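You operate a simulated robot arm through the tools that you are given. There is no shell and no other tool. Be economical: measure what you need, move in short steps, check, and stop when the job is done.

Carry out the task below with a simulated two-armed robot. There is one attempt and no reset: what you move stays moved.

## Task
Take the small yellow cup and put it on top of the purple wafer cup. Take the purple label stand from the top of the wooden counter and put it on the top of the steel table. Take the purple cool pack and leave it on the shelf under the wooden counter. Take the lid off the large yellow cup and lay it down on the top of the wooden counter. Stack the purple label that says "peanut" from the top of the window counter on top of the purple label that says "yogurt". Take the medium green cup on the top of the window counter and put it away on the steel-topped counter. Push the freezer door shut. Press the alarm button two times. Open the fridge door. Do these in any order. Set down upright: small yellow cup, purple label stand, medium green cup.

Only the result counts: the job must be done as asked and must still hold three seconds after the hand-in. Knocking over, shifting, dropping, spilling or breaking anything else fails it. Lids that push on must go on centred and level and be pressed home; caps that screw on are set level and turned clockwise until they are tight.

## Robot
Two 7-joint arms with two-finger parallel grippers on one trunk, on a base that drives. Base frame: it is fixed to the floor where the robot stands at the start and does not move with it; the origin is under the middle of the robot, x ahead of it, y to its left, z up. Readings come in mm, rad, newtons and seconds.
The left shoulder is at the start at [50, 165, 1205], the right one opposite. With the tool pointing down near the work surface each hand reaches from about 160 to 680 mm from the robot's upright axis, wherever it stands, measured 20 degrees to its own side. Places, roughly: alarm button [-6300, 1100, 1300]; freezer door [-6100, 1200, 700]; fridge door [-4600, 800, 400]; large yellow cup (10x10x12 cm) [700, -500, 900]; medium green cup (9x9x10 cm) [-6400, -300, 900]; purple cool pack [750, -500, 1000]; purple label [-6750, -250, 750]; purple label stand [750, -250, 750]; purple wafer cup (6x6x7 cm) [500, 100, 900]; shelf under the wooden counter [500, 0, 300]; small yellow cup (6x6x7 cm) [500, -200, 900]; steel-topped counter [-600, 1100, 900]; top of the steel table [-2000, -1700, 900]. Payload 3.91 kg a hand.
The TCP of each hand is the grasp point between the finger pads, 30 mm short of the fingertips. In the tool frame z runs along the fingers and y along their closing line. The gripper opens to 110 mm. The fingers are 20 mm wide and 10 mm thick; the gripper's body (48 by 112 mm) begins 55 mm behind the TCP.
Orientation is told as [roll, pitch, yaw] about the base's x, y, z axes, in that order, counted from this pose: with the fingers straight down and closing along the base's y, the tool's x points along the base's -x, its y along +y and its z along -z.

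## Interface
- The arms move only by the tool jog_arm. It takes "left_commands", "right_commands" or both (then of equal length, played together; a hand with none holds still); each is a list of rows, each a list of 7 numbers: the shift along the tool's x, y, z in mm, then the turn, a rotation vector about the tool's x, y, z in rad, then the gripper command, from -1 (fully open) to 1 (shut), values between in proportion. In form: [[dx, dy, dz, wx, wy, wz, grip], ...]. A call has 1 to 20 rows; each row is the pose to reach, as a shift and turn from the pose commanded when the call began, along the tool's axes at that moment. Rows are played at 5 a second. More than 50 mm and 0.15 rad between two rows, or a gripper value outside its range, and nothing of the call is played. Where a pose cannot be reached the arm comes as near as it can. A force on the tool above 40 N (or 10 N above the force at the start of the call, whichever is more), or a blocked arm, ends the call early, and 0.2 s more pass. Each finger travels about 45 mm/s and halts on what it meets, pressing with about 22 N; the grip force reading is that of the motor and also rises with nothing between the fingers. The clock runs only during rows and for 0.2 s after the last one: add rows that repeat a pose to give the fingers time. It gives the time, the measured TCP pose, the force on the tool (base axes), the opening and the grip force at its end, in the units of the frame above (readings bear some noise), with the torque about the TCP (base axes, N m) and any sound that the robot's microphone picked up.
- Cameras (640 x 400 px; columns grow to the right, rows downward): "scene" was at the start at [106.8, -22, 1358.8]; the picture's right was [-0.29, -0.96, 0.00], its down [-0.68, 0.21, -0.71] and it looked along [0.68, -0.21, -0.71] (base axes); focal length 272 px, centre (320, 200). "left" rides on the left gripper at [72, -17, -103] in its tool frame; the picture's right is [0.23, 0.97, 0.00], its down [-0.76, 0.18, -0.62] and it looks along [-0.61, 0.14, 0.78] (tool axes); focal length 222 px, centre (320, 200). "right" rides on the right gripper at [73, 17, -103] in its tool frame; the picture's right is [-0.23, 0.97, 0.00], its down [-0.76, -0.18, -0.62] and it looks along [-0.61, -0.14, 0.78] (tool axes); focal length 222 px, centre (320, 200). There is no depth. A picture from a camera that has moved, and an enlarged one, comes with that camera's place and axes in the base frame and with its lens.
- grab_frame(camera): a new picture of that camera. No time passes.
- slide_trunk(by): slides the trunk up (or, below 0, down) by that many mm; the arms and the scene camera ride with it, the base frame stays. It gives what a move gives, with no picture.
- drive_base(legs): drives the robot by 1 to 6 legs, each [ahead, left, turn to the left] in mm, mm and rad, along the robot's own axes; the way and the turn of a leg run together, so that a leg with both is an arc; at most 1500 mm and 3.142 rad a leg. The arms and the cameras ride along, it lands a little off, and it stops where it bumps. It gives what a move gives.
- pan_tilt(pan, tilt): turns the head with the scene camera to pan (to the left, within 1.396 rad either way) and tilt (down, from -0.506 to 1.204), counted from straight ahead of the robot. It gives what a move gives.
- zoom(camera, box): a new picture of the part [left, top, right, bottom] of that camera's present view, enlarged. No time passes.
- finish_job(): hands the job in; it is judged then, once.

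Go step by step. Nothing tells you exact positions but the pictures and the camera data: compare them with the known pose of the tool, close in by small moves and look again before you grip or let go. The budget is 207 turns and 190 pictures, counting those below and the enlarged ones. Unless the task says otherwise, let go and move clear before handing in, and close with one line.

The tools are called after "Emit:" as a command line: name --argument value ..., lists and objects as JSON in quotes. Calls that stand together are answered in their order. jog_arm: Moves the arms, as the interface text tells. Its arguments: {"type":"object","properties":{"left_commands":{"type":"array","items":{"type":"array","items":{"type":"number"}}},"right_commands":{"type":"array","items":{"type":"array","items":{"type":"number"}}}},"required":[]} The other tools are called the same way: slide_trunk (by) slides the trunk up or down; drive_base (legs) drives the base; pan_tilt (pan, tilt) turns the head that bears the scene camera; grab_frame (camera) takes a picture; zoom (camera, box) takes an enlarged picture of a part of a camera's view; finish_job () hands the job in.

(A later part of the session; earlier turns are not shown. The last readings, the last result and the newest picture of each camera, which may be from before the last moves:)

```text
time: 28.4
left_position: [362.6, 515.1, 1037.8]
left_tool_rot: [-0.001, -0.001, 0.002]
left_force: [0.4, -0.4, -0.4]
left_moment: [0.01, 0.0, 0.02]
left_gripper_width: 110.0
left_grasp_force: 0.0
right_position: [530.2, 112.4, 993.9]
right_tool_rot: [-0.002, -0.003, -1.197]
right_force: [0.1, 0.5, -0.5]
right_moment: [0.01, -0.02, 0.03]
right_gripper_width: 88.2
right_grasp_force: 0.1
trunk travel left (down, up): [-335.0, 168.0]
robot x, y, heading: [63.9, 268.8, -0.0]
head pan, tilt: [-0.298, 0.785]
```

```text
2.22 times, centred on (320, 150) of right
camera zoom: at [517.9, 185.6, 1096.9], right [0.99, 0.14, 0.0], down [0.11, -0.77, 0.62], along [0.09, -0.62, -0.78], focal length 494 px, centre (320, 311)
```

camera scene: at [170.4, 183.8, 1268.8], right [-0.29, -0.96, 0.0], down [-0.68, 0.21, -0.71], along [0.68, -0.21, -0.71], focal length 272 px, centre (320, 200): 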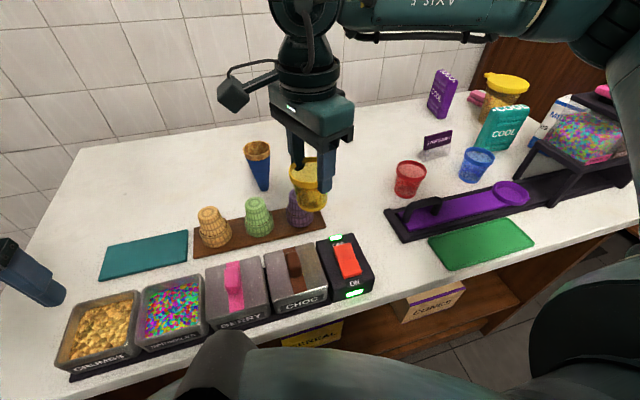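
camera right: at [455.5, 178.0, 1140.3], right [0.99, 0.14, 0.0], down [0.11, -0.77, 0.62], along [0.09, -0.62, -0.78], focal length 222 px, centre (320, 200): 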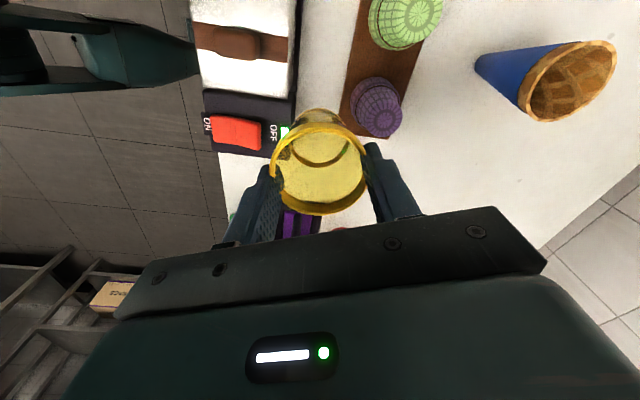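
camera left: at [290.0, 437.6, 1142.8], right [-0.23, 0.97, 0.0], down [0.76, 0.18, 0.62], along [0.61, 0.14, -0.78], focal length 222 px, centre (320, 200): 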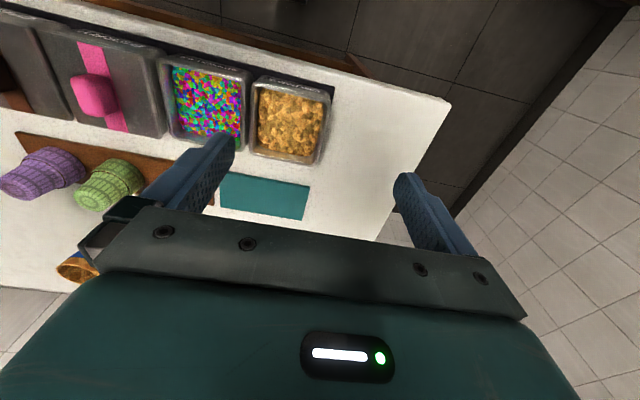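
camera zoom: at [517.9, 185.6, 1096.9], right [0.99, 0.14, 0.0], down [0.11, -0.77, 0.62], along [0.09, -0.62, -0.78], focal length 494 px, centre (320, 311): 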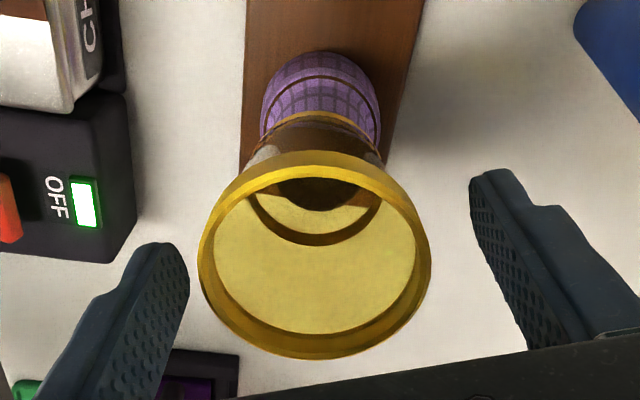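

The cup stands on the wafer cup. I'll rise clear, raise the trunk, and drive right toward the cool packs and the large cup.

Emit:
jog_arm --right_commands '[[0, 0, -45, 0, 0, 0, -0.6], [0, 0, -90, 0, 0, 0, -0.6], [30, -40, -100, 0, 0, 0, -0.6], [30, -85, -110, 0, 0, 0, -0.6]]'

Emit:
slide_trunk --by 165

Emit:
drive_base --legs '[[0, -430, 0]]'

Emit:
pan_tilt --pan -0.35 --tilt 0.7

Emit:
grab_frame --camera "scene"

```text
refused: row 3 steps farther than a row can; nothing moved
```

```text
time: 30.3
left_position: [362.2, 515.1, 1203.9]
left_tool_rot: [0.0, 0.0, 0.005]
left_force: [-0.8, 0.5, -0.5]
left_moment: [0.02, -0.02, -0.01]
left_gripper_width: 109.8
left_grasp_force: 0.1
right_position: [529.3, 112.7, 1158.6]
right_tool_rot: [-0.001, -0.002, -1.197]
right_force: [-0.1, -0.7, 0.0]
right_moment: [0.02, 0.01, 0.03]
right_gripper_width: 88.3
right_grasp_force: 0.2
trunk travel left (down, up): [-500.0, 3.0]
robot x, y, heading: [64.2, 267.2, 0.001]
head pan, tilt: [-0.298, 0.785]
```

```text
time: 32.9
left_position: [364.2, 86.1, 1203.1]
left_tool_rot: [0.001, 0.001, 0.007]
left_force: [-0.2, 0.3, -0.6]
left_moment: [0.03, 0.03, -0.03]
left_gripper_width: 109.9
left_grasp_force: 0.0
right_position: [532.7, -316.5, 1159.9]
right_tool_rot: [-0.001, 0.001, -1.193]
right_force: [-0.5, -0.7, 0.4]
right_moment: [-0.02, 0.04, 0.01]
right_gripper_width: 88.3
right_grasp_force: 0.0
trunk travel left (down, up): [-500.0, 3.0]
robot x, y, heading: [65.1, -163.2, 0.008]
head pan, tilt: [-0.298, 0.785]
```

```text
time: 33.6
left_position: [363.5, 84.9, 1203.1]
left_tool_rot: [0.0, 0.002, 0.005]
left_force: [0.2, 0.0, 0.2]
left_moment: [-0.02, 0.04, -0.01]
left_gripper_width: 109.9
left_grasp_force: 0.0
right_position: [531.8, -315.7, 1159.2]
right_tool_rot: [0.001, -0.001, -1.193]
right_force: [0.3, 0.3, 0.3]
right_moment: [0.04, 0.0, 0.03]
right_gripper_width: 87.8
right_grasp_force: 0.1
trunk travel left (down, up): [-500.0, 3.0]
robot x, y, heading: [67.4, -165.4, 0.011]
head pan, tilt: [-0.351, 0.7]
```

```text
155 pictures are left
camera scene: at [174.7, -192.0, 1440.9], right [-0.34, -0.94, 0.0], down [-0.61, 0.22, -0.76], along [0.72, -0.26, -0.64], focal length 272 px, centre (320, 200)
```

scene: 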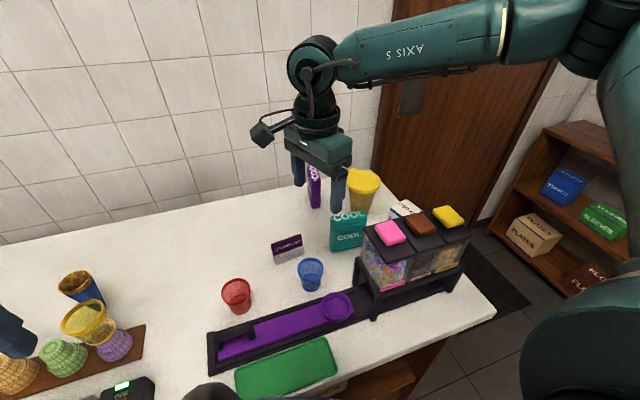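

Emit:
zoom --camera "scene" --box '[270, 150, 420, 260]'

Emit:
grab_frame --camera "right"

```text
3.64 times, centred on (345, 205) of scene
camera zoom: at [174.7, -192.0, 1440.9], right [-0.34, -0.94, 0.0], down [-0.61, 0.22, -0.76], along [0.72, -0.26, -0.64], focal length 990 px, centre (229, 182)
```

zoom: 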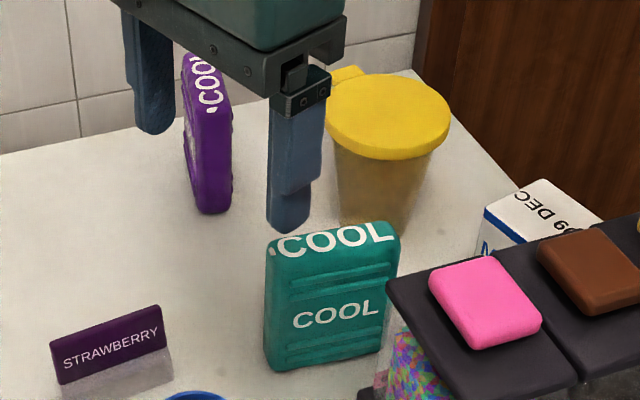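

```text
153 pictures are left
camera right: at [520.5, -242.7, 1262.3], right [0.99, 0.15, 0.0], down [0.12, -0.77, 0.62], along [0.09, -0.62, -0.78], focal length 222 px, centre (320, 200)
```

right: 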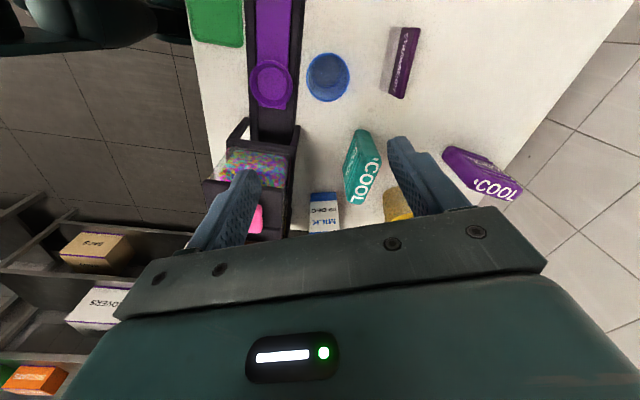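

The yellow cup remains stacked. The large lidded cup (≈[742,-532]) and the purple cool pack (≈[810,-406]) are too far from the front, so I'll work from the counter's right end. First I'll retract the right hand and undo its yaw.

Emit:
jog_arm --right_commands '[[4, -20, -10, 0, 0, -0.14, -0.6], [8, -40, -20, 0, 0, -0.28, -0.6], [12, -60, -30, 0, 0, -0.42, -0.6], [16, -80, -40, 0, 0, -0.56, -0.6], [20, -100, -40, 0, 0, -0.7, -0.6], [24, -118, -40, 0, 0, -0.84, -0.6], [28, -136, -40, 0, 0, -0.98, -0.6], [28, -136, -40, 0, 0, -1.12, -0.6], [28, -136, -40, 0, 0, -1.19, -0.6]]'

Emit:
pan_tilt --pan -1.2 --tilt 0.5

Emit:
grab_frame --camera "scene"

```text
time: 35.6
left_position: [362.7, 85.5, 1202.2]
left_tool_rot: [-0.001, 0.001, 0.006]
left_force: [0.6, -0.2, 0.1]
left_moment: [0.02, 0.02, 0.03]
left_gripper_width: 110.1
left_grasp_force: 0.0
right_position: [394.6, -340.1, 1199.2]
right_tool_rot: [-0.001, 0.0, -0.001]
right_force: [-0.9, 0.5, -0.3]
right_moment: [-0.01, -0.04, 0.02]
right_gripper_width: 88.1
right_grasp_force: 0.0
trunk travel left (down, up): [-500.0, 3.0]
robot x, y, heading: [64.7, -162.0, 0.012]
head pan, tilt: [-0.351, 0.7]
```

```text
time: 36.7
left_position: [364.0, 85.1, 1203.7]
left_tool_rot: [0.002, 0.0, 0.007]
left_force: [-0.5, -0.1, -0.5]
left_moment: [0.01, 0.02, -0.04]
left_gripper_width: 110.0
left_grasp_force: 0.0
right_position: [394.7, -340.4, 1200.1]
right_tool_rot: [-0.003, 0.0, -0.003]
right_force: [-0.5, -0.4, 0.7]
right_moment: [0.01, 0.0, 0.02]
right_gripper_width: 88.1
right_grasp_force: 0.0
trunk travel left (down, up): [-500.0, 3.0]
robot x, y, heading: [66.7, -163.7, 0.009]
head pan, tilt: [-1.201, 0.499]
```

```text
152 pictures are left
camera scene: at [128.3, -248.0, 1458.6], right [-0.93, -0.37, 0.0], down [-0.18, 0.45, -0.88], along [0.32, -0.82, -0.48], focal length 272 px, centre (320, 200)
```

scene: 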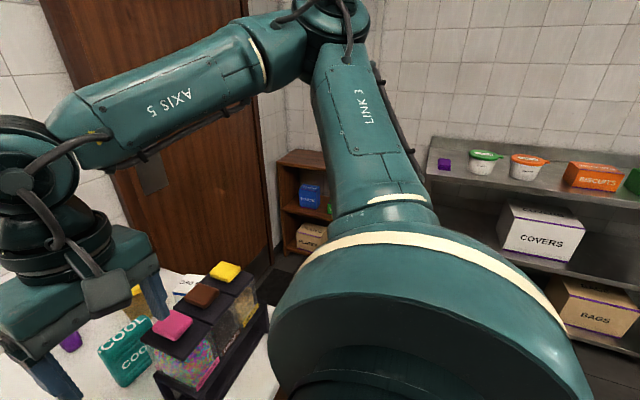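

There's a clear corridor (shelves begin at y≈-1550). Driving around the corner to the counter's right end, facing +y.

Emit:
drive_base --legs '[[-130, 0, 0], [0, -820, 0], [0, 0, 1.56]]'

Emit:
pan_tilt --pan -0.6 --tilt 0.75

Emit:
grab_frame --camera "scene"

```text
time: 45.7
left_position: [-302.2, -674.7, 1203.3]
left_tool_rot: [-0.001, 0.0, 1.529]
left_force: [0.2, 0.1, 0.2]
left_moment: [0.0, -0.02, 0.0]
left_gripper_width: 110.1
left_grasp_force: 0.2
right_position: [124.0, -663.9, 1200.1]
right_tool_rot: [-0.003, 0.0, 1.519]
right_force: [-0.8, 0.4, 0.1]
right_moment: [0.01, 0.02, 0.02]
right_gripper_width: 87.8
right_grasp_force: 0.1
trunk travel left (down, up): [-500.0, 3.0]
robot x, y, heading: [-64.5, -985.0, 1.523]
head pan, tilt: [-1.201, 0.499]
```

```text
time: 46.7
left_position: [-300.9, -673.9, 1202.3]
left_tool_rot: [-0.001, -0.002, 1.53]
left_force: [-0.3, -0.5, -0.5]
left_moment: [0.03, -0.02, 0.04]
left_gripper_width: 110.1
left_grasp_force: 0.1
right_position: [124.4, -664.3, 1199.7]
right_tool_rot: [-0.001, -0.001, 1.519]
right_force: [0.1, 0.6, 0.2]
right_moment: [0.04, 0.03, -0.01]
right_gripper_width: 88.1
right_grasp_force: 0.1
trunk travel left (down, up): [-500.0, 3.0]
robot x, y, heading: [-65.5, -984.2, 1.526]
head pan, tilt: [-0.6, 0.75]
```

```text
151 pictures are left
camera scene: at [-14.9, -886.5, 1436.7], right [0.8, -0.6, 0.0], down [-0.41, -0.55, -0.73], along [0.44, 0.59, -0.68], focal length 272 px, centre (320, 200)
```

scene: 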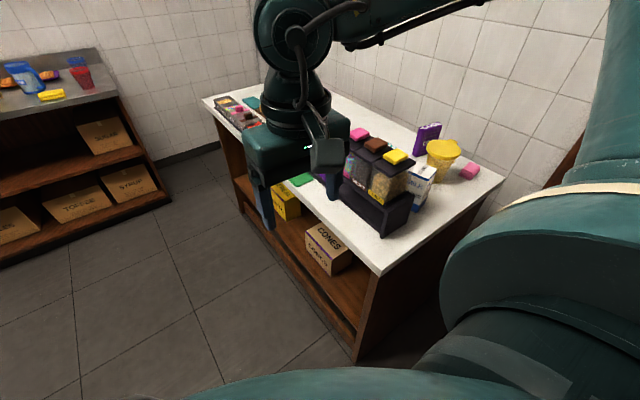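

Emit:
drive_base --legs '[[0, 0, 0.045], [0, -660, 0]]'

Emit:
pan_tilt --pan -0.2 --tilt 0.8

Emit:
grab_frame --camera "scene"

Emit:
grab_frame --camera "right"

```text
time: 50.7
left_position: [329.7, -683.7, 1201.5]
left_tool_rot: [-0.004, -0.001, 1.575]
left_force: [-0.1, -0.1, -0.5]
left_moment: [-0.01, 0.01, -0.02]
left_gripper_width: 109.8
left_grasp_force: 0.1
right_position: [755.2, -653.5, 1199.4]
right_tool_rot: [-0.006, 0.0, 1.567]
right_force: [-0.6, 0.1, 0.0]
right_moment: [0.0, -0.02, 0.04]
right_gripper_width: 88.1
right_grasp_force: 0.1
trunk travel left (down, up): [-500.0, 3.0]
robot x, y, heading: [581.1, -982.8, 1.573]
head pan, tilt: [-0.6, 0.75]
```

```text
time: 51.6
left_position: [329.8, -684.3, 1201.6]
left_tool_rot: [-0.003, 0.0, 1.574]
left_force: [0.1, 1.0, 0.0]
left_moment: [0.0, 0.0, -0.02]
left_gripper_width: 110.1
left_grasp_force: 0.2
right_position: [755.2, -654.1, 1199.8]
right_tool_rot: [-0.007, 0.0, 1.566]
right_force: [-0.4, -0.6, 0.1]
right_moment: [0.01, -0.01, 0.02]
right_gripper_width: 88.1
right_grasp_force: 0.0
trunk travel left (down, up): [-500.0, 3.0]
robot x, y, heading: [581.5, -979.2, 1.572]
head pan, tilt: [-0.201, 0.799]
```

```text
150 pictures are left
camera scene: at [595.2, -871.6, 1432.8], right [0.98, -0.19, 0.0], down [-0.14, -0.7, -0.7], along [0.14, 0.68, -0.72], focal length 272 px, centre (320, 200)
```

scene: 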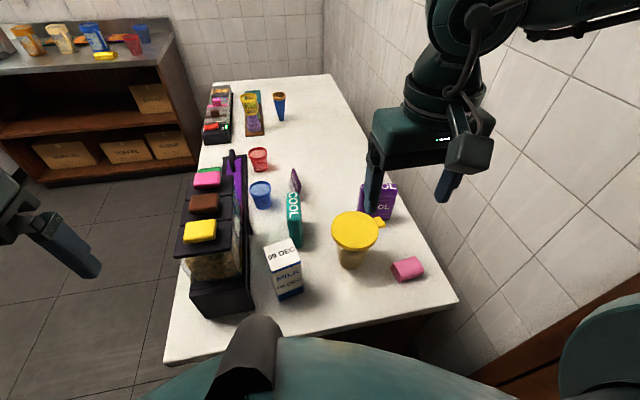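

```text
149 pictures are left
camera right: at [737.2, -725.6, 1303.0], right [-0.97, 0.23, 0.0], down [0.18, 0.76, 0.62], along [0.15, 0.61, -0.78], focal length 222 px, centre (320, 200)
```

right: 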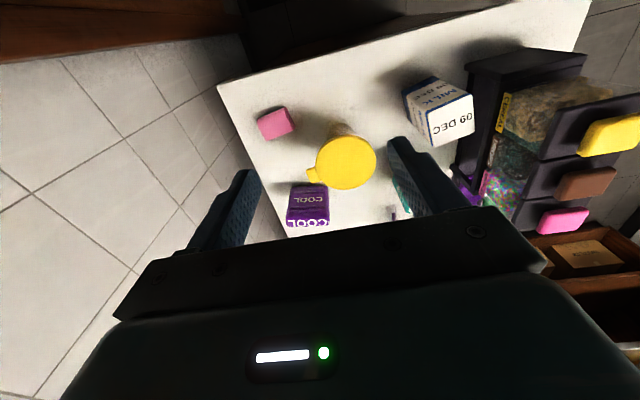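

Clear view now: lid centre ≈[739,-535], tab pointing to +x. I'll turn the gripper 45° off the tab, open fully and hover above the lid.

Emit:
jog_arm --right_commands '[[-20, 3, 28, 0, 0, 0.133, -1], [-40, 5, 56, 0, 0, 0.266, -1], [-60, 8, 85, 0, 0, 0.4, -1], [-80, 11, 113, 0, 0, 0.53, -1], [-100, 13, 142, 0, 0, 0.665, -1], [-119, 16, 170, 0, 0, 0.797, -1], [-119, 16, 170, 0, 0, 0.797, -1]]'

Emit:
grab_frame --camera "right"

Emit:
zoom --camera "scene" --box '[270, 140, 470, 300]'

```text
time: 53.2
left_position: [333.2, -684.9, 1203.7]
left_tool_rot: [-0.001, 0.001, 1.577]
left_force: [0.1, 0.0, -0.8]
left_moment: [-0.01, -0.01, -0.02]
left_gripper_width: 110.0
left_grasp_force: 0.0
right_position: [749.9, -535.7, 1035.2]
right_tool_rot: [0.0, -0.002, 0.768]
right_force: [-0.1, 0.4, 0.5]
right_moment: [0.04, 0.0, -0.01]
right_gripper_width: 110.2
right_grasp_force: 0.0
right hand out of reach, approached as far as the arm can: row 6, 7
trunk travel left (down, up): [-500.0, 3.0]
robot x, y, heading: [584.8, -982.9, 1.576]
head pan, tilt: [-0.201, 0.799]
```

```text
148 pictures are left
camera right: at [685.0, -575.6, 1138.4], right [-0.51, 0.86, 0.0], down [0.67, 0.4, 0.62], along [0.54, 0.32, -0.78], focal length 222 px, centre (320, 200)
```

right: 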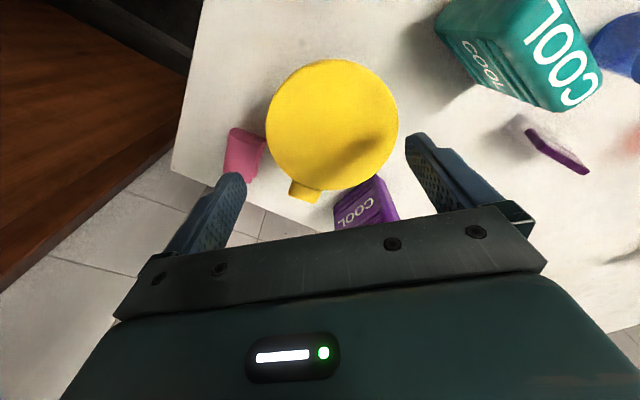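

```text
2.50 times, centred on (370, 220) of scene
camera zoom: at [598.2, -871.4, 1432.7], right [0.98, -0.19, 0.0], down [-0.14, -0.7, -0.7], along [0.14, 0.68, -0.72], focal length 681 px, centre (195, 150)
```

zoom: 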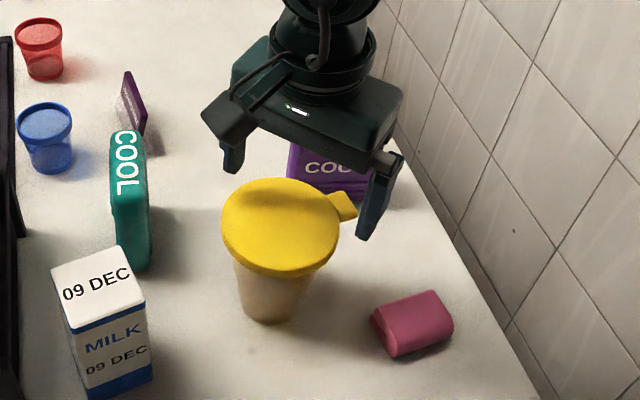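

Lid centre ≈[735,-536] from the wrist camera. For better reach, I'll raise the hand, lower the trunk by 120, and move forward 30.

Emit:
jog_arm --right_commands '[[0, 0, -40, 0, 0, 0, -1], [0, 0, -80, 0, 0, 0, -1], [0, 0, -125, 0, 0, 0, -1]]'

Emit:
slide_trunk --by -120

Emit:
drive_base --legs '[[30, 0, 0]]'

```text
time: 54.0
left_position: [330.8, -684.8, 1201.7]
left_tool_rot: [0.0, -0.002, 1.578]
left_force: [0.1, -0.7, -0.1]
left_moment: [0.0, 0.02, 0.03]
left_gripper_width: 110.0
left_grasp_force: 0.0
right_position: [753.0, -543.7, 1164.6]
right_tool_rot: [0.0, -0.001, 0.77]
right_force: [0.7, -0.4, 0.4]
right_moment: [0.0, -0.02, 0.01]
right_gripper_width: 110.0
right_grasp_force: 0.2
trunk travel left (down, up): [-500.0, 3.0]
robot x, y, heading: [583.5, -979.7, 1.576]
head pan, tilt: [-0.201, 0.799]
```

```text
time: 55.5
left_position: [332.2, -684.1, 1082.5]
left_tool_rot: [0.001, 0.0, 1.576]
left_force: [0.8, 0.0, 0.4]
left_moment: [-0.02, 0.01, 0.01]
left_gripper_width: 110.2
left_grasp_force: 0.1
right_position: [751.5, -542.5, 1044.0]
right_tool_rot: [-0.001, -0.002, 0.77]
right_force: [-0.2, -0.4, -0.4]
right_moment: [-0.06, 0.01, -0.02]
right_gripper_width: 110.1
right_grasp_force: 0.1
trunk travel left (down, up): [-380.0, 123.0]
robot x, y, heading: [581.6, -986.5, 1.578]
head pan, tilt: [-0.201, 0.799]
```

```text
time: 56.5
left_position: [332.7, -660.1, 1082.2]
left_tool_rot: [-0.002, -0.004, 1.578]
left_force: [0.3, 0.7, -0.5]
left_moment: [0.01, -0.02, 0.01]
left_gripper_width: 110.2
left_grasp_force: 0.0
right_position: [752.0, -518.1, 1044.8]
right_tool_rot: [-0.002, -0.002, 0.767]
right_force: [0.3, -0.2, -0.2]
right_moment: [0.01, -0.01, 0.01]
right_gripper_width: 110.0
right_grasp_force: 0.1
trunk travel left (down, up): [-380.0, 123.0]
robot x, y, heading: [581.4, -957.0, 1.575]
head pan, tilt: [-0.201, 0.799]
stopped in leg 1: the robot was blocked; the commanded pose is now the measured one
```

Emit:
jog_arm --right_commands '[[12, 0, 10, 0, 0, 0, -1], [24.7, -1, 24, 0, 0, 0, -1], [24.7, -1, 24, 0, 0, 0, -1]]'

Emit:
grab_frame --camera "right"

```text
time: 57.3
left_position: [332.6, -657.7, 1083.0]
left_tool_rot: [0.0, 0.001, 1.576]
left_force: [-0.1, 0.6, 0.4]
left_moment: [0.0, -0.01, -0.01]
left_gripper_width: 109.8
left_grasp_force: 0.0
right_position: [735.4, -534.1, 1020.4]
right_tool_rot: [-0.002, -0.002, 0.77]
right_force: [0.0, 0.4, -0.9]
right_moment: [0.01, 0.03, -0.03]
right_gripper_width: 109.9
right_grasp_force: 0.1
trunk travel left (down, up): [-380.0, 123.0]
robot x, y, heading: [586.0, -956.4, 1.578]
head pan, tilt: [-0.201, 0.799]
```

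```text
146 pictures are left
camera right: at [671.0, -573.3, 1124.7], right [-0.51, 0.86, 0.0], down [0.67, 0.4, 0.62], along [0.54, 0.32, -0.78], focal length 222 px, centre (320, 200)
```

right: 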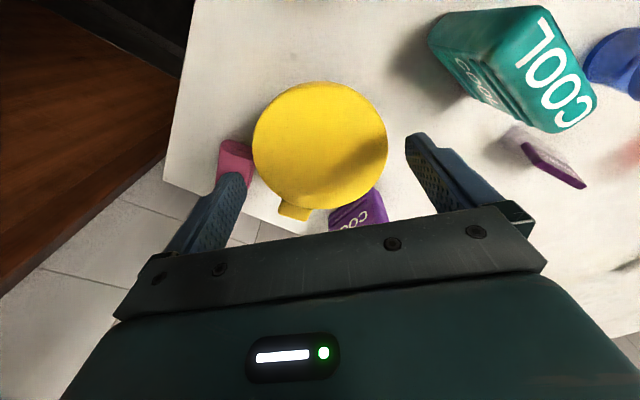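

Well centred (within 2 mm). Descending so the fingers straddle the lid.

Emit:
jog_arm --right_commands '[[2.5, 0, 10, 0, 0, 0, -1], [2.5, 0, 20, 0, 0, 0, -1], [2.5, 0, 30, 0, 0, 0, -1], [2.5, 0, 35, 0, 0, 0, -1]]'

Emit:
grab_frame --camera "right"

Emit:
zoom --camera "scene" --box '[290, 140, 430, 280]'

```text
time: 58.3
left_position: [332.9, -658.1, 1082.3]
left_tool_rot: [-0.001, -0.001, 1.577]
left_force: [-0.7, -0.1, -1.0]
left_moment: [0.02, -0.03, -0.01]
left_gripper_width: 110.1
left_grasp_force: 0.1
right_position: [733.6, -537.8, 984.8]
right_tool_rot: [-0.001, -0.001, 0.77]
right_force: [0.4, -0.3, -0.7]
right_moment: [-0.02, 0.01, 0.02]
right_gripper_width: 109.9
right_grasp_force: 0.0
trunk travel left (down, up): [-380.0, 123.0]
robot x, y, heading: [580.0, -955.6, 1.577]
head pan, tilt: [-0.201, 0.799]
```

```text
145 pictures are left
camera right: at [668.7, -576.2, 1087.7], right [-0.51, 0.86, 0.0], down [0.67, 0.4, 0.62], along [0.54, 0.32, -0.78], focal length 222 px, centre (320, 200)
```

right: 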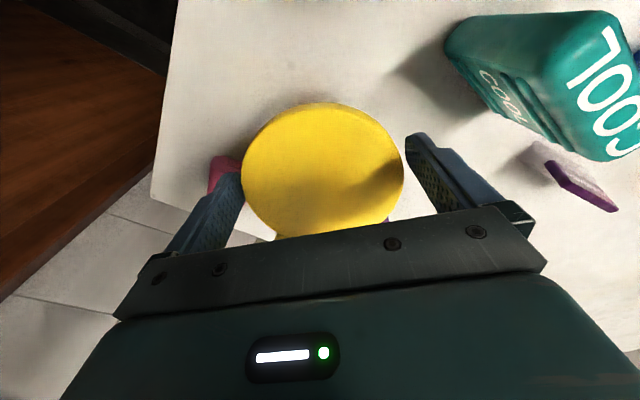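

```text
2.86 times, centred on (360, 210) of scene
camera zoom: at [598.2, -845.9, 1312.7], right [0.98, -0.19, 0.0], down [-0.14, -0.7, -0.7], along [0.14, 0.68, -0.72], focal length 778 px, centre (206, 171)
```

zoom: 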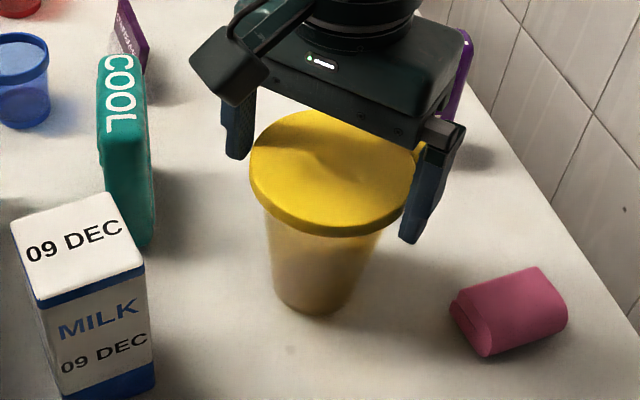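

Emit:
jog_arm --right_commands '[[0, 0, 10, 0, 0, 0, -1], [0, 0, 20, 0, 0, 0, -1], [0, 0, 20, 0, 0, 0, -0.5], [0, 0, 20, 0, 0, 0, 1], [0, 0, 20, 0, 0, 0, 1], [0, 0, 20, 0, 0, 0, 1]]'

Emit:
grab_frame --camera "right"

Emit:
zoom --camera "scene" --box '[290, 140, 430, 280]'

```text
time: 59.7
left_position: [333.2, -658.7, 1082.0]
left_tool_rot: [0.0, -0.001, 1.575]
left_force: [0.1, -0.8, 0.1]
left_moment: [0.01, -0.05, -0.02]
left_gripper_width: 110.2
left_grasp_force: 0.0
right_position: [732.1, -537.0, 966.2]
right_tool_rot: [-0.004, 0.0, 0.766]
right_force: [0.7, -0.4, -0.9]
right_moment: [0.0, 0.0, -0.02]
right_gripper_width: 101.4
right_grasp_force: 21.1
trunk travel left (down, up): [-380.0, 123.0]
robot x, y, heading: [584.8, -956.0, 1.573]
head pan, tilt: [-0.201, 0.799]
```

```text
143 pictures are left
camera right: at [669.2, -574.8, 1068.8], right [-0.51, 0.86, 0.0], down [0.67, 0.4, 0.62], along [0.54, 0.32, -0.78], focal length 222 px, centre (320, 200)
```

right: 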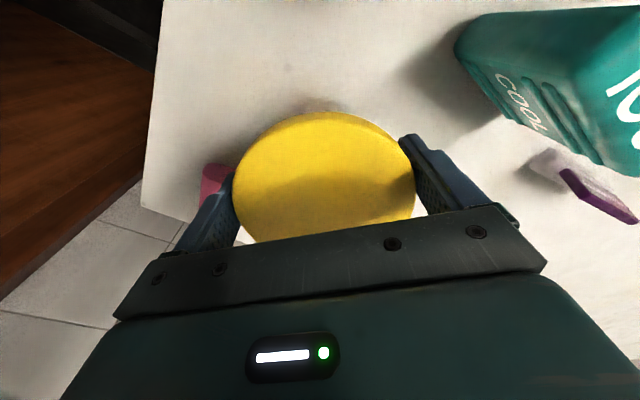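

```text
2.86 times, centred on (360, 210) of scene
camera zoom: at [598.2, -845.9, 1312.7], right [0.98, -0.19, 0.0], down [-0.14, -0.7, -0.7], along [0.14, 0.68, -0.72], focal length 778 px, centre (206, 171)
```

zoom: 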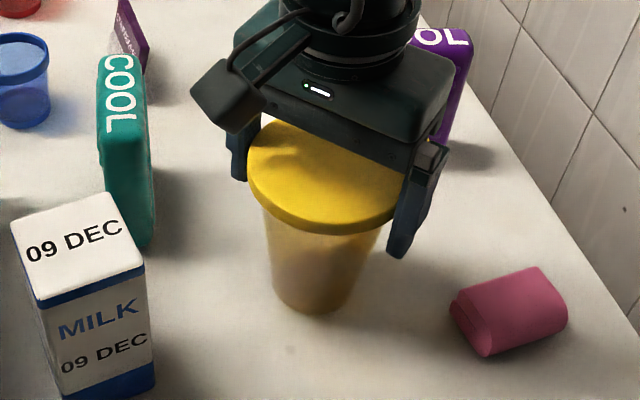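

Lid gripped at 101 mm. I'll lift gently by a few mm and watch force and whether the cup comes along.

Emit:
jog_arm --right_commands '[[0, 0, -2, 0, 0, 0, 1], [0, 0, -5, 0, 0, 0, 1], [0, 0, -8, 0, 0, 0, 1]]'

Emit:
zoom --camera "scene" --box '[290, 140, 430, 280]'

```text
time: 60.5
left_position: [332.3, -657.5, 1083.0]
left_tool_rot: [-0.001, -0.001, 1.577]
left_force: [0.3, 0.1, 0.2]
left_moment: [0.04, 0.02, -0.02]
left_gripper_width: 109.7
left_grasp_force: 0.0
right_position: [734.7, -537.3, 973.2]
right_tool_rot: [-0.001, -0.001, 0.769]
right_force: [0.0, -0.9, -0.5]
right_moment: [0.0, 0.01, -0.02]
right_gripper_width: 101.3
right_grasp_force: 22.0
trunk travel left (down, up): [-380.0, 123.0]
robot x, y, heading: [580.2, -955.1, 1.573]
head pan, tilt: [-0.201, 0.799]
```

```text
2.86 times, centred on (360, 210) of scene
camera zoom: at [598.2, -845.9, 1312.7], right [0.98, -0.19, 0.0], down [-0.14, -0.7, -0.7], along [0.14, 0.68, -0.72], focal length 778 px, centre (206, 171)
```

zoom: 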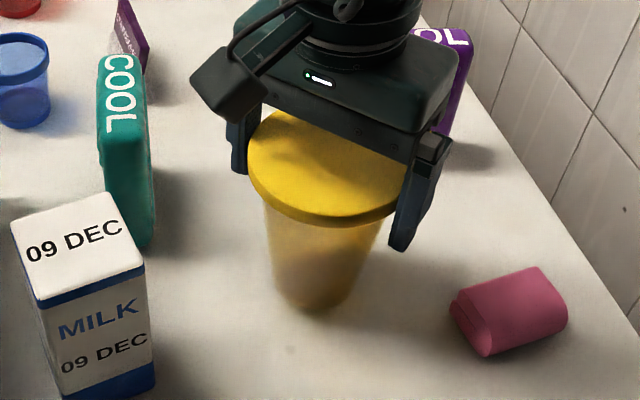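

Emit:
jog_arm --right_commands '[[0, 0, -6, 0, 0, 0, 1], [0, 0, -12, 0, 0, 0, 1]]'

Emit:
zoom --camera "scene" --box '[290, 140, 430, 280]'

```text
time: 61.1
left_position: [333.7, -657.4, 1083.1]
left_tool_rot: [0.001, 0.0, 1.576]
left_force: [-0.2, 0.2, -1.0]
left_moment: [0.01, 0.04, -0.02]
left_gripper_width: 109.9
left_grasp_force: 0.1
right_position: [733.6, -536.9, 985.4]
right_tool_rot: [-0.001, -0.001, 0.772]
right_force: [-0.3, -0.3, -0.3]
right_moment: [-0.01, 0.01, -0.03]
right_gripper_width: 101.0
right_grasp_force: 22.1
trunk travel left (down, up): [-380.0, 123.0]
robot x, y, heading: [585.4, -954.3, 1.576]
head pan, tilt: [-0.201, 0.799]
```

```text
2.86 times, centred on (360, 210) of scene
camera zoom: at [598.2, -846.0, 1312.7], right [0.98, -0.19, 0.0], down [-0.14, -0.7, -0.7], along [0.14, 0.68, -0.72], focal length 778 px, centre (206, 171)
```

zoom: 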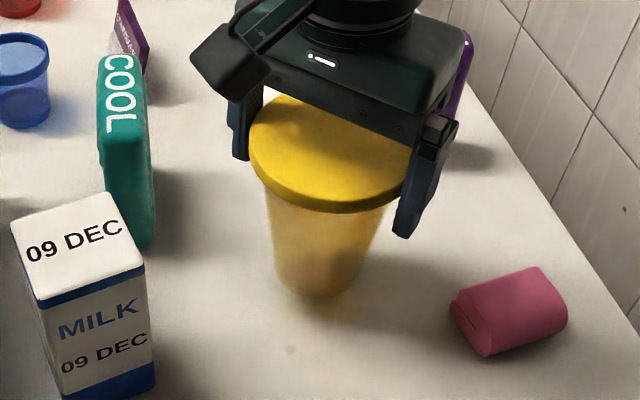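

The cup lifts together with the lid, so I need the left hand to hold the cup. First I'll set the cup back down where it was.

Emit:
jog_arm --right_commands '[[0, 0, 8, 0, 0, 0, 1], [0, 0, 14, 0, 0, 0, 1], [0, 0, 18.5, 0, 0, 0, 1], [0, 0, 19.5, 0, 0, 0, 1]]' --left_commands '[[25, 0, -10, 0, 0, 0, -1], [50, -5, -20, 0, 0, 0, -1], [75, -10, -25, 0, 0, 0, -1], [95, -20, -30, 0, 0, 0, -1]]'

```text
time: 62.1
left_position: [352.0, -740.4, 1123.7]
left_tool_rot: [0.001, -0.001, 1.575]
left_force: [0.0, -0.1, -0.3]
left_moment: [-0.02, 0.0, -0.01]
left_gripper_width: 110.2
left_grasp_force: 0.0
left hand out of reach, approached as far as the arm can: row 3, 4
right_position: [733.4, -537.0, 965.3]
right_tool_rot: [-0.001, -0.001, 0.768]
right_force: [0.3, 0.1, 0.9]
right_moment: [0.03, 0.06, 0.01]
right_gripper_width: 101.4
right_grasp_force: 22.1
trunk travel left (down, up): [-380.0, 123.0]
robot x, y, heading: [582.3, -954.8, 1.574]
head pan, tilt: [-0.201, 0.799]
```

Emit:
jog_arm --left_commands '[[0, -45, 0, 0, 0, 0.075, -1], [0, -90, 0, 0, 0, 0.15, -1], [-5, -135, 0, 0, 0, 0.22, -1], [-10, -180, 0, 0, 0, 0.3, -1], [-15, -225, 0, 0, 0, 0.37, -1], [-20, -265, 0, 0, 0, 0.442, -1]]'

Emit:
pan_tilt --pan -0.2 --tilt 0.9

Emit:
grab_frame --camera "scene"

Emit:
grab_frame --camera "left"

```text
time: 62.8
left_position: [438.5, -734.8, 1123.2]
left_tool_rot: [0.006, 0.001, 1.425]
left_force: [0.7, 3.6, -0.6]
left_moment: [-0.45, 0.07, 0.17]
left_gripper_width: 110.1
left_grasp_force: 0.0
right_position: [734.7, -537.8, 964.9]
right_tool_rot: [-0.001, -0.003, 0.767]
right_force: [0.4, 0.4, -1.0]
right_moment: [0.03, 0.03, 0.04]
right_gripper_width: 101.2
right_grasp_force: 22.0
trunk travel left (down, up): [-380.0, 123.0]
robot x, y, heading: [581.0, -959.2, 1.577]
head pan, tilt: [-0.201, 0.799]
stopped in row 3 (left hand): the force on the tool passed its limit (the readings are from after the stop); the commanded pose is now the measured one
```

```text
time: 63.4
left_position: [437.5, -734.3, 1124.4]
left_tool_rot: [0.006, 0.002, 1.424]
left_force: [0.8, 5.7, 1.5]
left_moment: [-0.76, 0.03, 0.14]
left_gripper_width: 110.0
left_grasp_force: 0.0
right_position: [732.5, -537.2, 964.9]
right_tool_rot: [-0.002, -0.001, 0.768]
right_force: [-0.5, 0.3, 1.4]
right_moment: [0.01, 0.07, 0.02]
right_gripper_width: 101.2
right_grasp_force: 22.2
trunk travel left (down, up): [-380.0, 123.0]
robot x, y, heading: [581.6, -958.6, 1.58]
head pan, tilt: [-0.201, 0.901]
```

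```text
139 pictures are left
camera scene: at [597.2, -851.1, 1304.8], right [0.98, -0.19, 0.0], down [-0.15, -0.77, -0.62], along [0.12, 0.61, -0.78], focal length 272 px, centre (320, 200)
```

scene: 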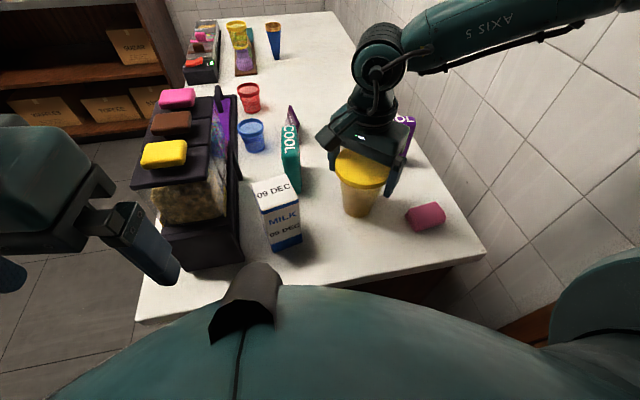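

```text
138 pictures are left
camera left: at [444.2, -807.7, 1229.4], right [-1.0, -0.08, 0.01], down [-0.06, 0.78, 0.62], along [-0.06, 0.62, -0.78], focal length 222 px, centre (320, 200)
```

left: 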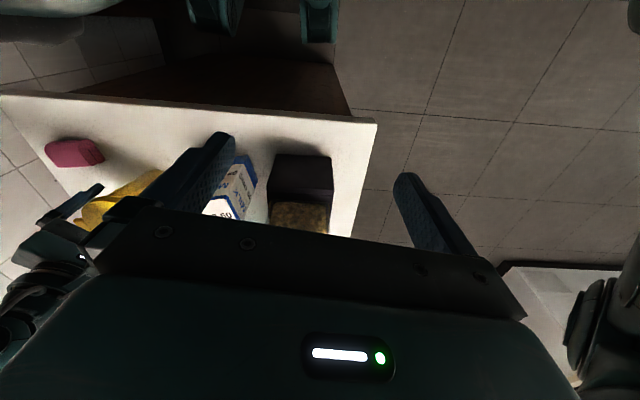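

The left gripper touched the robot's own chest. I need more standoff, so I'll retreat the left hand, release the lid, lift the right hand and back off.

Emit:
jog_arm --left_commands '[[0, 30, 0, 0, 0, 0, -1], [0, 60, 0, 0, 0, 0, -1], [0, 60, 0, 0, 0, 0, -1], [0, 60, 0, 0, 0, 0, -1], [0, 60, 0, 0, 0, 0, -1]]' --right_commands '[[0, 0, 0, 0, 0, 0, -1], [0, 0, 0, 0, 0, 0, -1], [0, 0, -20, 0, 0, 0, -1], [0, 0, -60, 0, 0, 0, -1], [0, 0, -100, 0, 0, 0, -1]]'

Emit:
drive_base --legs '[[-170, -40, 0]]'

Emit:
grab_frame --camera "scene"

```text
time: 64.6
left_position: [377.3, -724.2, 1125.8]
left_tool_rot: [0.006, 0.0, 1.424]
left_force: [0.7, 0.2, -0.6]
left_moment: [-0.01, 0.04, 0.04]
left_gripper_width: 110.1
left_grasp_force: 0.0
right_position: [734.7, -535.9, 1065.8]
right_tool_rot: [-0.001, -0.002, 0.77]
right_force: [0.4, -0.6, 0.9]
right_moment: [0.01, 0.03, 0.01]
right_gripper_width: 109.9
right_grasp_force: 0.1
trunk travel left (down, up): [-380.0, 123.0]
robot x, y, heading: [579.8, -957.5, 1.574]
head pan, tilt: [-0.201, 0.901]
```

```text
time: 66.1
left_position: [418.5, -893.4, 1125.6]
left_tool_rot: [0.006, 0.0, 1.425]
left_force: [1.0, -0.7, 0.3]
left_moment: [0.01, 0.01, 0.01]
left_gripper_width: 109.9
left_grasp_force: 0.1
right_position: [774.0, -704.1, 1064.9]
right_tool_rot: [0.0, -0.002, 0.772]
right_force: [-0.2, 0.6, -0.1]
right_moment: [0.04, -0.01, 0.0]
right_gripper_width: 110.2
right_grasp_force: 0.0
trunk travel left (down, up): [-380.0, 123.0]
robot x, y, heading: [627.9, -1123.4, 1.58]
head pan, tilt: [-0.201, 0.901]
```

```text
137 pictures are left
camera scene: at [638.8, -1020.6, 1304.9], right [0.98, -0.19, 0.0], down [-0.15, -0.77, -0.62], along [0.12, 0.61, -0.78], focal length 272 px, centre (320, 200)
```

scene: 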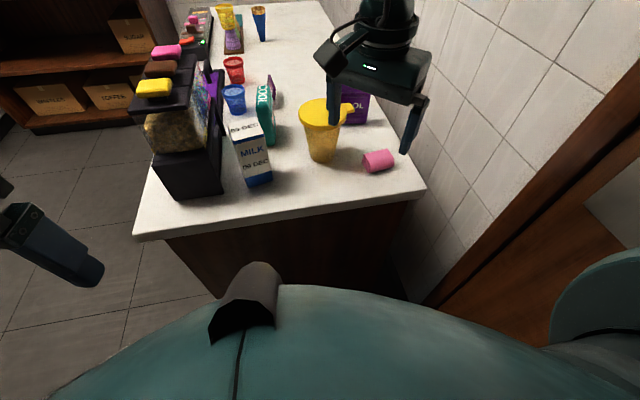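

More room now. I'll bring the left hand forward and across, in front of the counter end.

Emit:
jog_arm --left_commands '[[-34, 5, 0, 0, 0, 0, -1], [-68, 10, 0, 0, 0, 0, -1], [-102, 15, 0, 0, 0, 0, -1], [-108, -25, 0, 0, 0, 0.06, -1], [-114, -65, 0, 0, 0, 0.12, -1], [-120, -105, 0, 0, 0, 0.18, -1], [-126, -145, 0, 0, 0, 0.24, -1], [-131, -185, 0, 0, 0, 0.291, -1]]'

```text
time: 67.9
left_position: [620.0, -792.9, 1124.1]
left_tool_rot: [0.008, 0.004, 1.135]
left_force: [0.7, 1.0, 0.0]
left_moment: [0.0, 0.04, -0.02]
left_gripper_width: 110.0
left_grasp_force: 0.0
right_position: [775.5, -703.0, 1064.4]
right_tool_rot: [0.002, 0.0, 0.771]
right_force: [1.0, -0.4, -0.7]
right_moment: [-0.01, 0.01, 0.01]
right_gripper_width: 110.0
right_grasp_force: 0.2
trunk travel left (down, up): [-380.0, 123.0]
robot x, y, heading: [621.8, -1125.5, 1.58]
head pan, tilt: [-0.201, 0.901]
```

Emit:
jog_arm --right_commands '[[-10, 12, -45, 0, 0, 0, -1], [-25, 30, -85, 0, 0, 0, -1], [-45, 57, -115, 0, 0, 0, -1], [-67, 85, -115, 0, 0, 0, -1], [-89, 113, -115, 0, 0, 0, -1], [-89, 113, -115, 0, 0, 0, -1], [-89, 113, -115, 0, 0, 0, -1], [-89, 113, -115, 0, 0, 0, -1]]' --left_commands '[[0, 0, 0, 0, -0.14, 0, -1], [0, 0, 0, 0, -0.28, 0, -1], [0, 0, 0, 0, -0.42, 0, -1], [0, 0, 0, 0, -0.56, 0, -1], [-15, 0, 20, 0, -0.7, 0, -1], [-30, 0, 40, 0, -0.84, 0, -1], [-45, 0, 60, 0, -0.98, 0, -1], [-60, 0, 80, 0, -1.047, 0, -1]]'

Emit:
grab_frame --camera "scene"

Emit:
grab_frame --camera "left"

```text
time: 69.7
left_position: [644.6, -736.1, 1046.6]
left_tool_rot: [0.011, -1.044, 1.124]
left_force: [0.7, -0.5, 0.2]
left_moment: [0.02, 0.0, 0.0]
left_gripper_width: 109.9
left_grasp_force: 0.0
right_position: [798.3, -623.4, 1164.9]
right_tool_rot: [0.001, 0.0, 0.769]
right_force: [0.0, -0.2, -0.3]
right_moment: [0.0, 0.0, 0.01]
right_gripper_width: 110.0
right_grasp_force: 0.0
right hand out of reach, approached as far as the arm can: row 3, 4, 5, 6, 7, 8
trunk travel left (down, up): [-380.0, 123.0]
robot x, y, heading: [625.1, -1121.1, 1.579]
head pan, tilt: [-0.201, 0.901]
```

```text
136 pictures are left
camera scene: at [638.5, -1019.6, 1304.8], right [0.98, -0.19, 0.0], down [-0.15, -0.77, -0.62], along [0.12, 0.61, -0.78], focal length 272 px, centre (320, 200)
```

scene: 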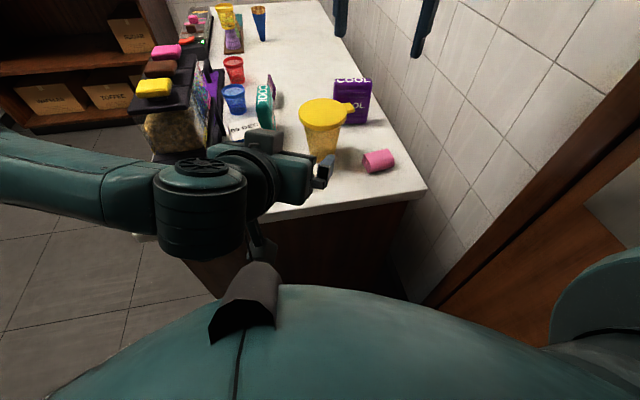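

```text
135 pictures are left
camera left: at [606.9, -856.6, 1036.9], right [-0.93, 0.31, -0.19], down [-0.22, -0.07, 0.97], along [0.29, 0.95, 0.13], focal length 222 px, centre (320, 200)
```

left: 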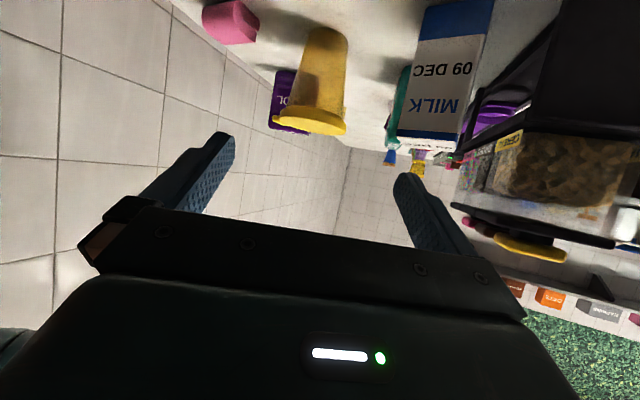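

The left hand can take this pose. I'll approach along the fingers in two steps, aiming low on the cup body.

Emit:
jog_arm --left_commands '[[8, 0, 45, 0, 0, 0, -1], [16, 0, 90, 0, 0, 0, -1], [24, 0, 130, 0, 0, 0, -1], [24, 0, 160, 0, 0, 0, -1], [24, 0, 160, 0, 0, 0, -1]]'

Emit:
grab_frame --camera "left"

Emit:
grab_frame --camera "scene"

```text
time: 70.9
left_position: [700.7, -621.3, 943.2]
left_tool_rot: [0.012, -1.044, 1.125]
left_force: [1.1, -0.6, -0.9]
left_moment: [0.02, 0.02, 0.02]
left_gripper_width: 110.0
left_grasp_force: 0.0
right_position: [799.4, -624.6, 1165.4]
right_tool_rot: [0.001, -0.002, 0.772]
right_force: [0.0, -0.4, 0.1]
right_moment: [0.02, 0.03, 0.0]
right_gripper_width: 110.1
right_grasp_force: 0.1
trunk travel left (down, up): [-380.0, 123.0]
robot x, y, heading: [626.7, -1124.3, 1.577]
head pan, tilt: [-0.201, 0.901]
```

```text
134 pictures are left
camera left: at [662.7, -741.4, 933.7], right [-0.93, 0.31, -0.19], down [-0.22, -0.07, 0.97], along [0.29, 0.95, 0.13], focal length 222 px, centre (320, 200)
```

left: 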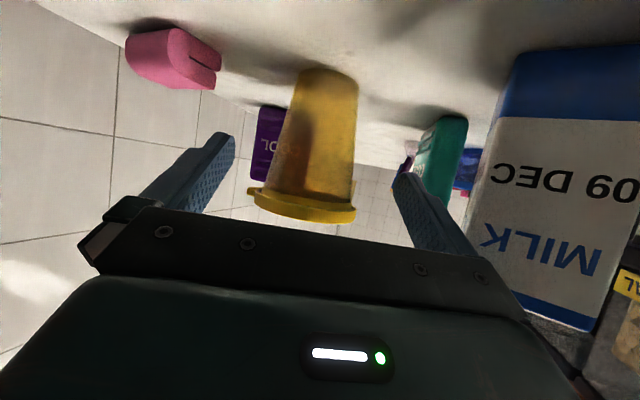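

```text
133 pictures are left
camera scene: at [638.4, -1019.9, 1304.8], right [0.98, -0.19, 0.0], down [-0.15, -0.77, -0.62], along [0.12, 0.61, -0.78], focal length 272 px, centre (320, 200)
```

scene: 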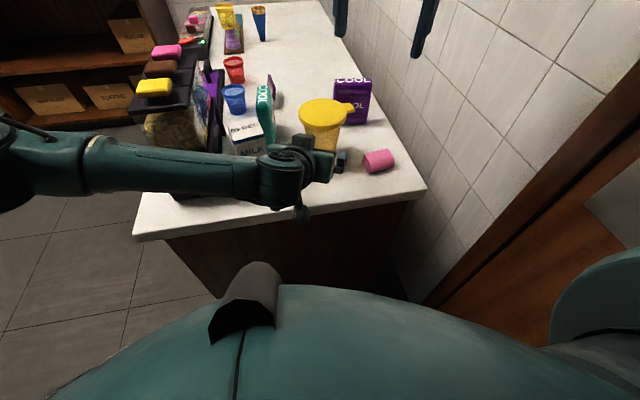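

Aligned laterally. Final approach, checking for contact.

Emit:
jog_arm --left_commands '[[0, 0, 35, 0, 0, 0, -1], [0, 0, 65, 0, 0, 0, -1], [0, 0, 85, 0, 0, 0, -1], [0, 0, 85, 0, 0, 0, -1]]'

Emit:
grab_frame --camera "left"

Emit:
zoom --camera "scene" --box '[220, 60, 420, 220]'

```text
time: 71.9
left_position: [728.7, -554.0, 902.3]
left_tool_rot: [0.013, -1.042, 1.125]
left_force: [-0.4, -0.9, 0.7]
left_moment: [-0.04, -0.04, 0.02]
left_gripper_width: 110.2
left_grasp_force: 0.0
right_position: [798.0, -623.7, 1164.3]
right_tool_rot: [0.001, -0.001, 0.771]
right_force: [-0.6, -0.2, 0.3]
right_moment: [0.04, -0.02, -0.04]
right_gripper_width: 109.7
right_grasp_force: 0.1
trunk travel left (down, up): [-380.0, 123.0]
robot x, y, heading: [626.0, -1123.8, 1.579]
head pan, tilt: [-0.201, 0.901]
```

```text
132 pictures are left
camera left: at [690.1, -674.8, 892.8], right [-0.93, 0.31, -0.19], down [-0.22, -0.07, 0.97], along [0.29, 0.95, 0.13], focal length 222 px, centre (320, 200)
```

left: 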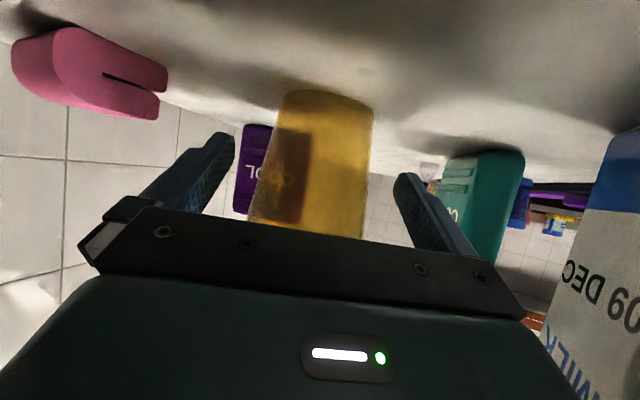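

```text
2.50 times, centred on (320, 140) of scene
camera zoom: at [638.5, -1019.9, 1304.8], right [0.98, -0.19, 0.0], down [-0.15, -0.77, -0.62], along [0.12, 0.61, -0.78], focal length 681 px, centre (320, 350)
```

zoom: 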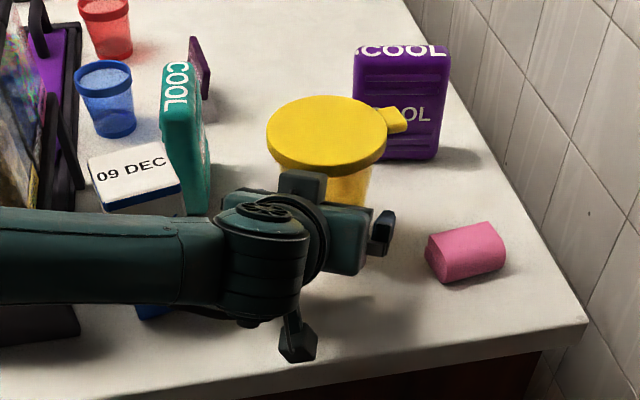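

The cup is centred between the fingers, but they need about 18 mm more depth. I'll advance, then close slowly.

Emit:
jog_arm --left_commands '[[-1, 0, 9, 0, 0, 0, -1], [-3, 0, 18, 0, 0, 0, -1], [-3, 0, 18, 0, 0, 0, -1]]'

Emit:
zoom --camera "scene" --box '[220, 60, 420, 220]'

Emit:
grab_frame --camera "left"

```text
time: 72.7
left_position: [735.8, -539.2, 894.3]
left_tool_rot: [0.011, -1.044, 1.124]
left_force: [0.2, 0.7, 0.4]
left_moment: [0.01, -0.02, 0.03]
left_gripper_width: 109.9
left_grasp_force: 0.0
right_position: [799.5, -623.9, 1163.8]
right_tool_rot: [0.001, -0.002, 0.771]
right_force: [-0.1, 0.1, 0.3]
right_moment: [0.0, -0.02, 0.0]
right_gripper_width: 110.0
right_grasp_force: 0.1
trunk travel left (down, up): [-380.0, 123.0]
robot x, y, heading: [623.8, -1124.4, 1.576]
head pan, tilt: [-0.201, 0.901]
```

```text
2.50 times, centred on (320, 140) of scene
camera zoom: at [638.6, -1019.8, 1304.8], right [0.98, -0.19, 0.0], down [-0.15, -0.77, -0.62], along [0.12, 0.61, -0.78], focal length 681 px, centre (320, 350)
```

zoom: 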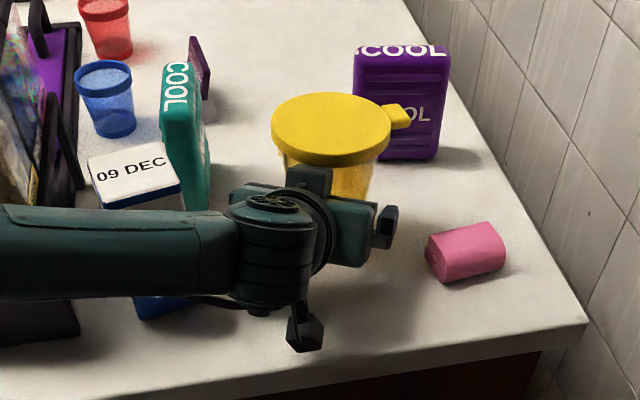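

```text
129 pictures are left
camera left: at [698.2, -659.5, 885.3], right [-0.93, 0.31, -0.19], down [-0.22, -0.07, 0.97], along [0.29, 0.95, 0.13], focal length 222 px, centre (320, 200)
```

left: 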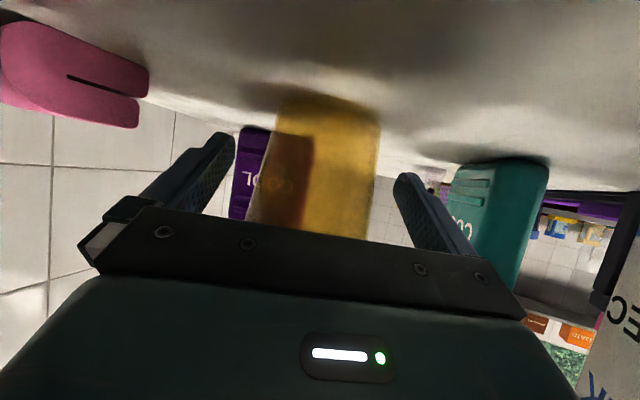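

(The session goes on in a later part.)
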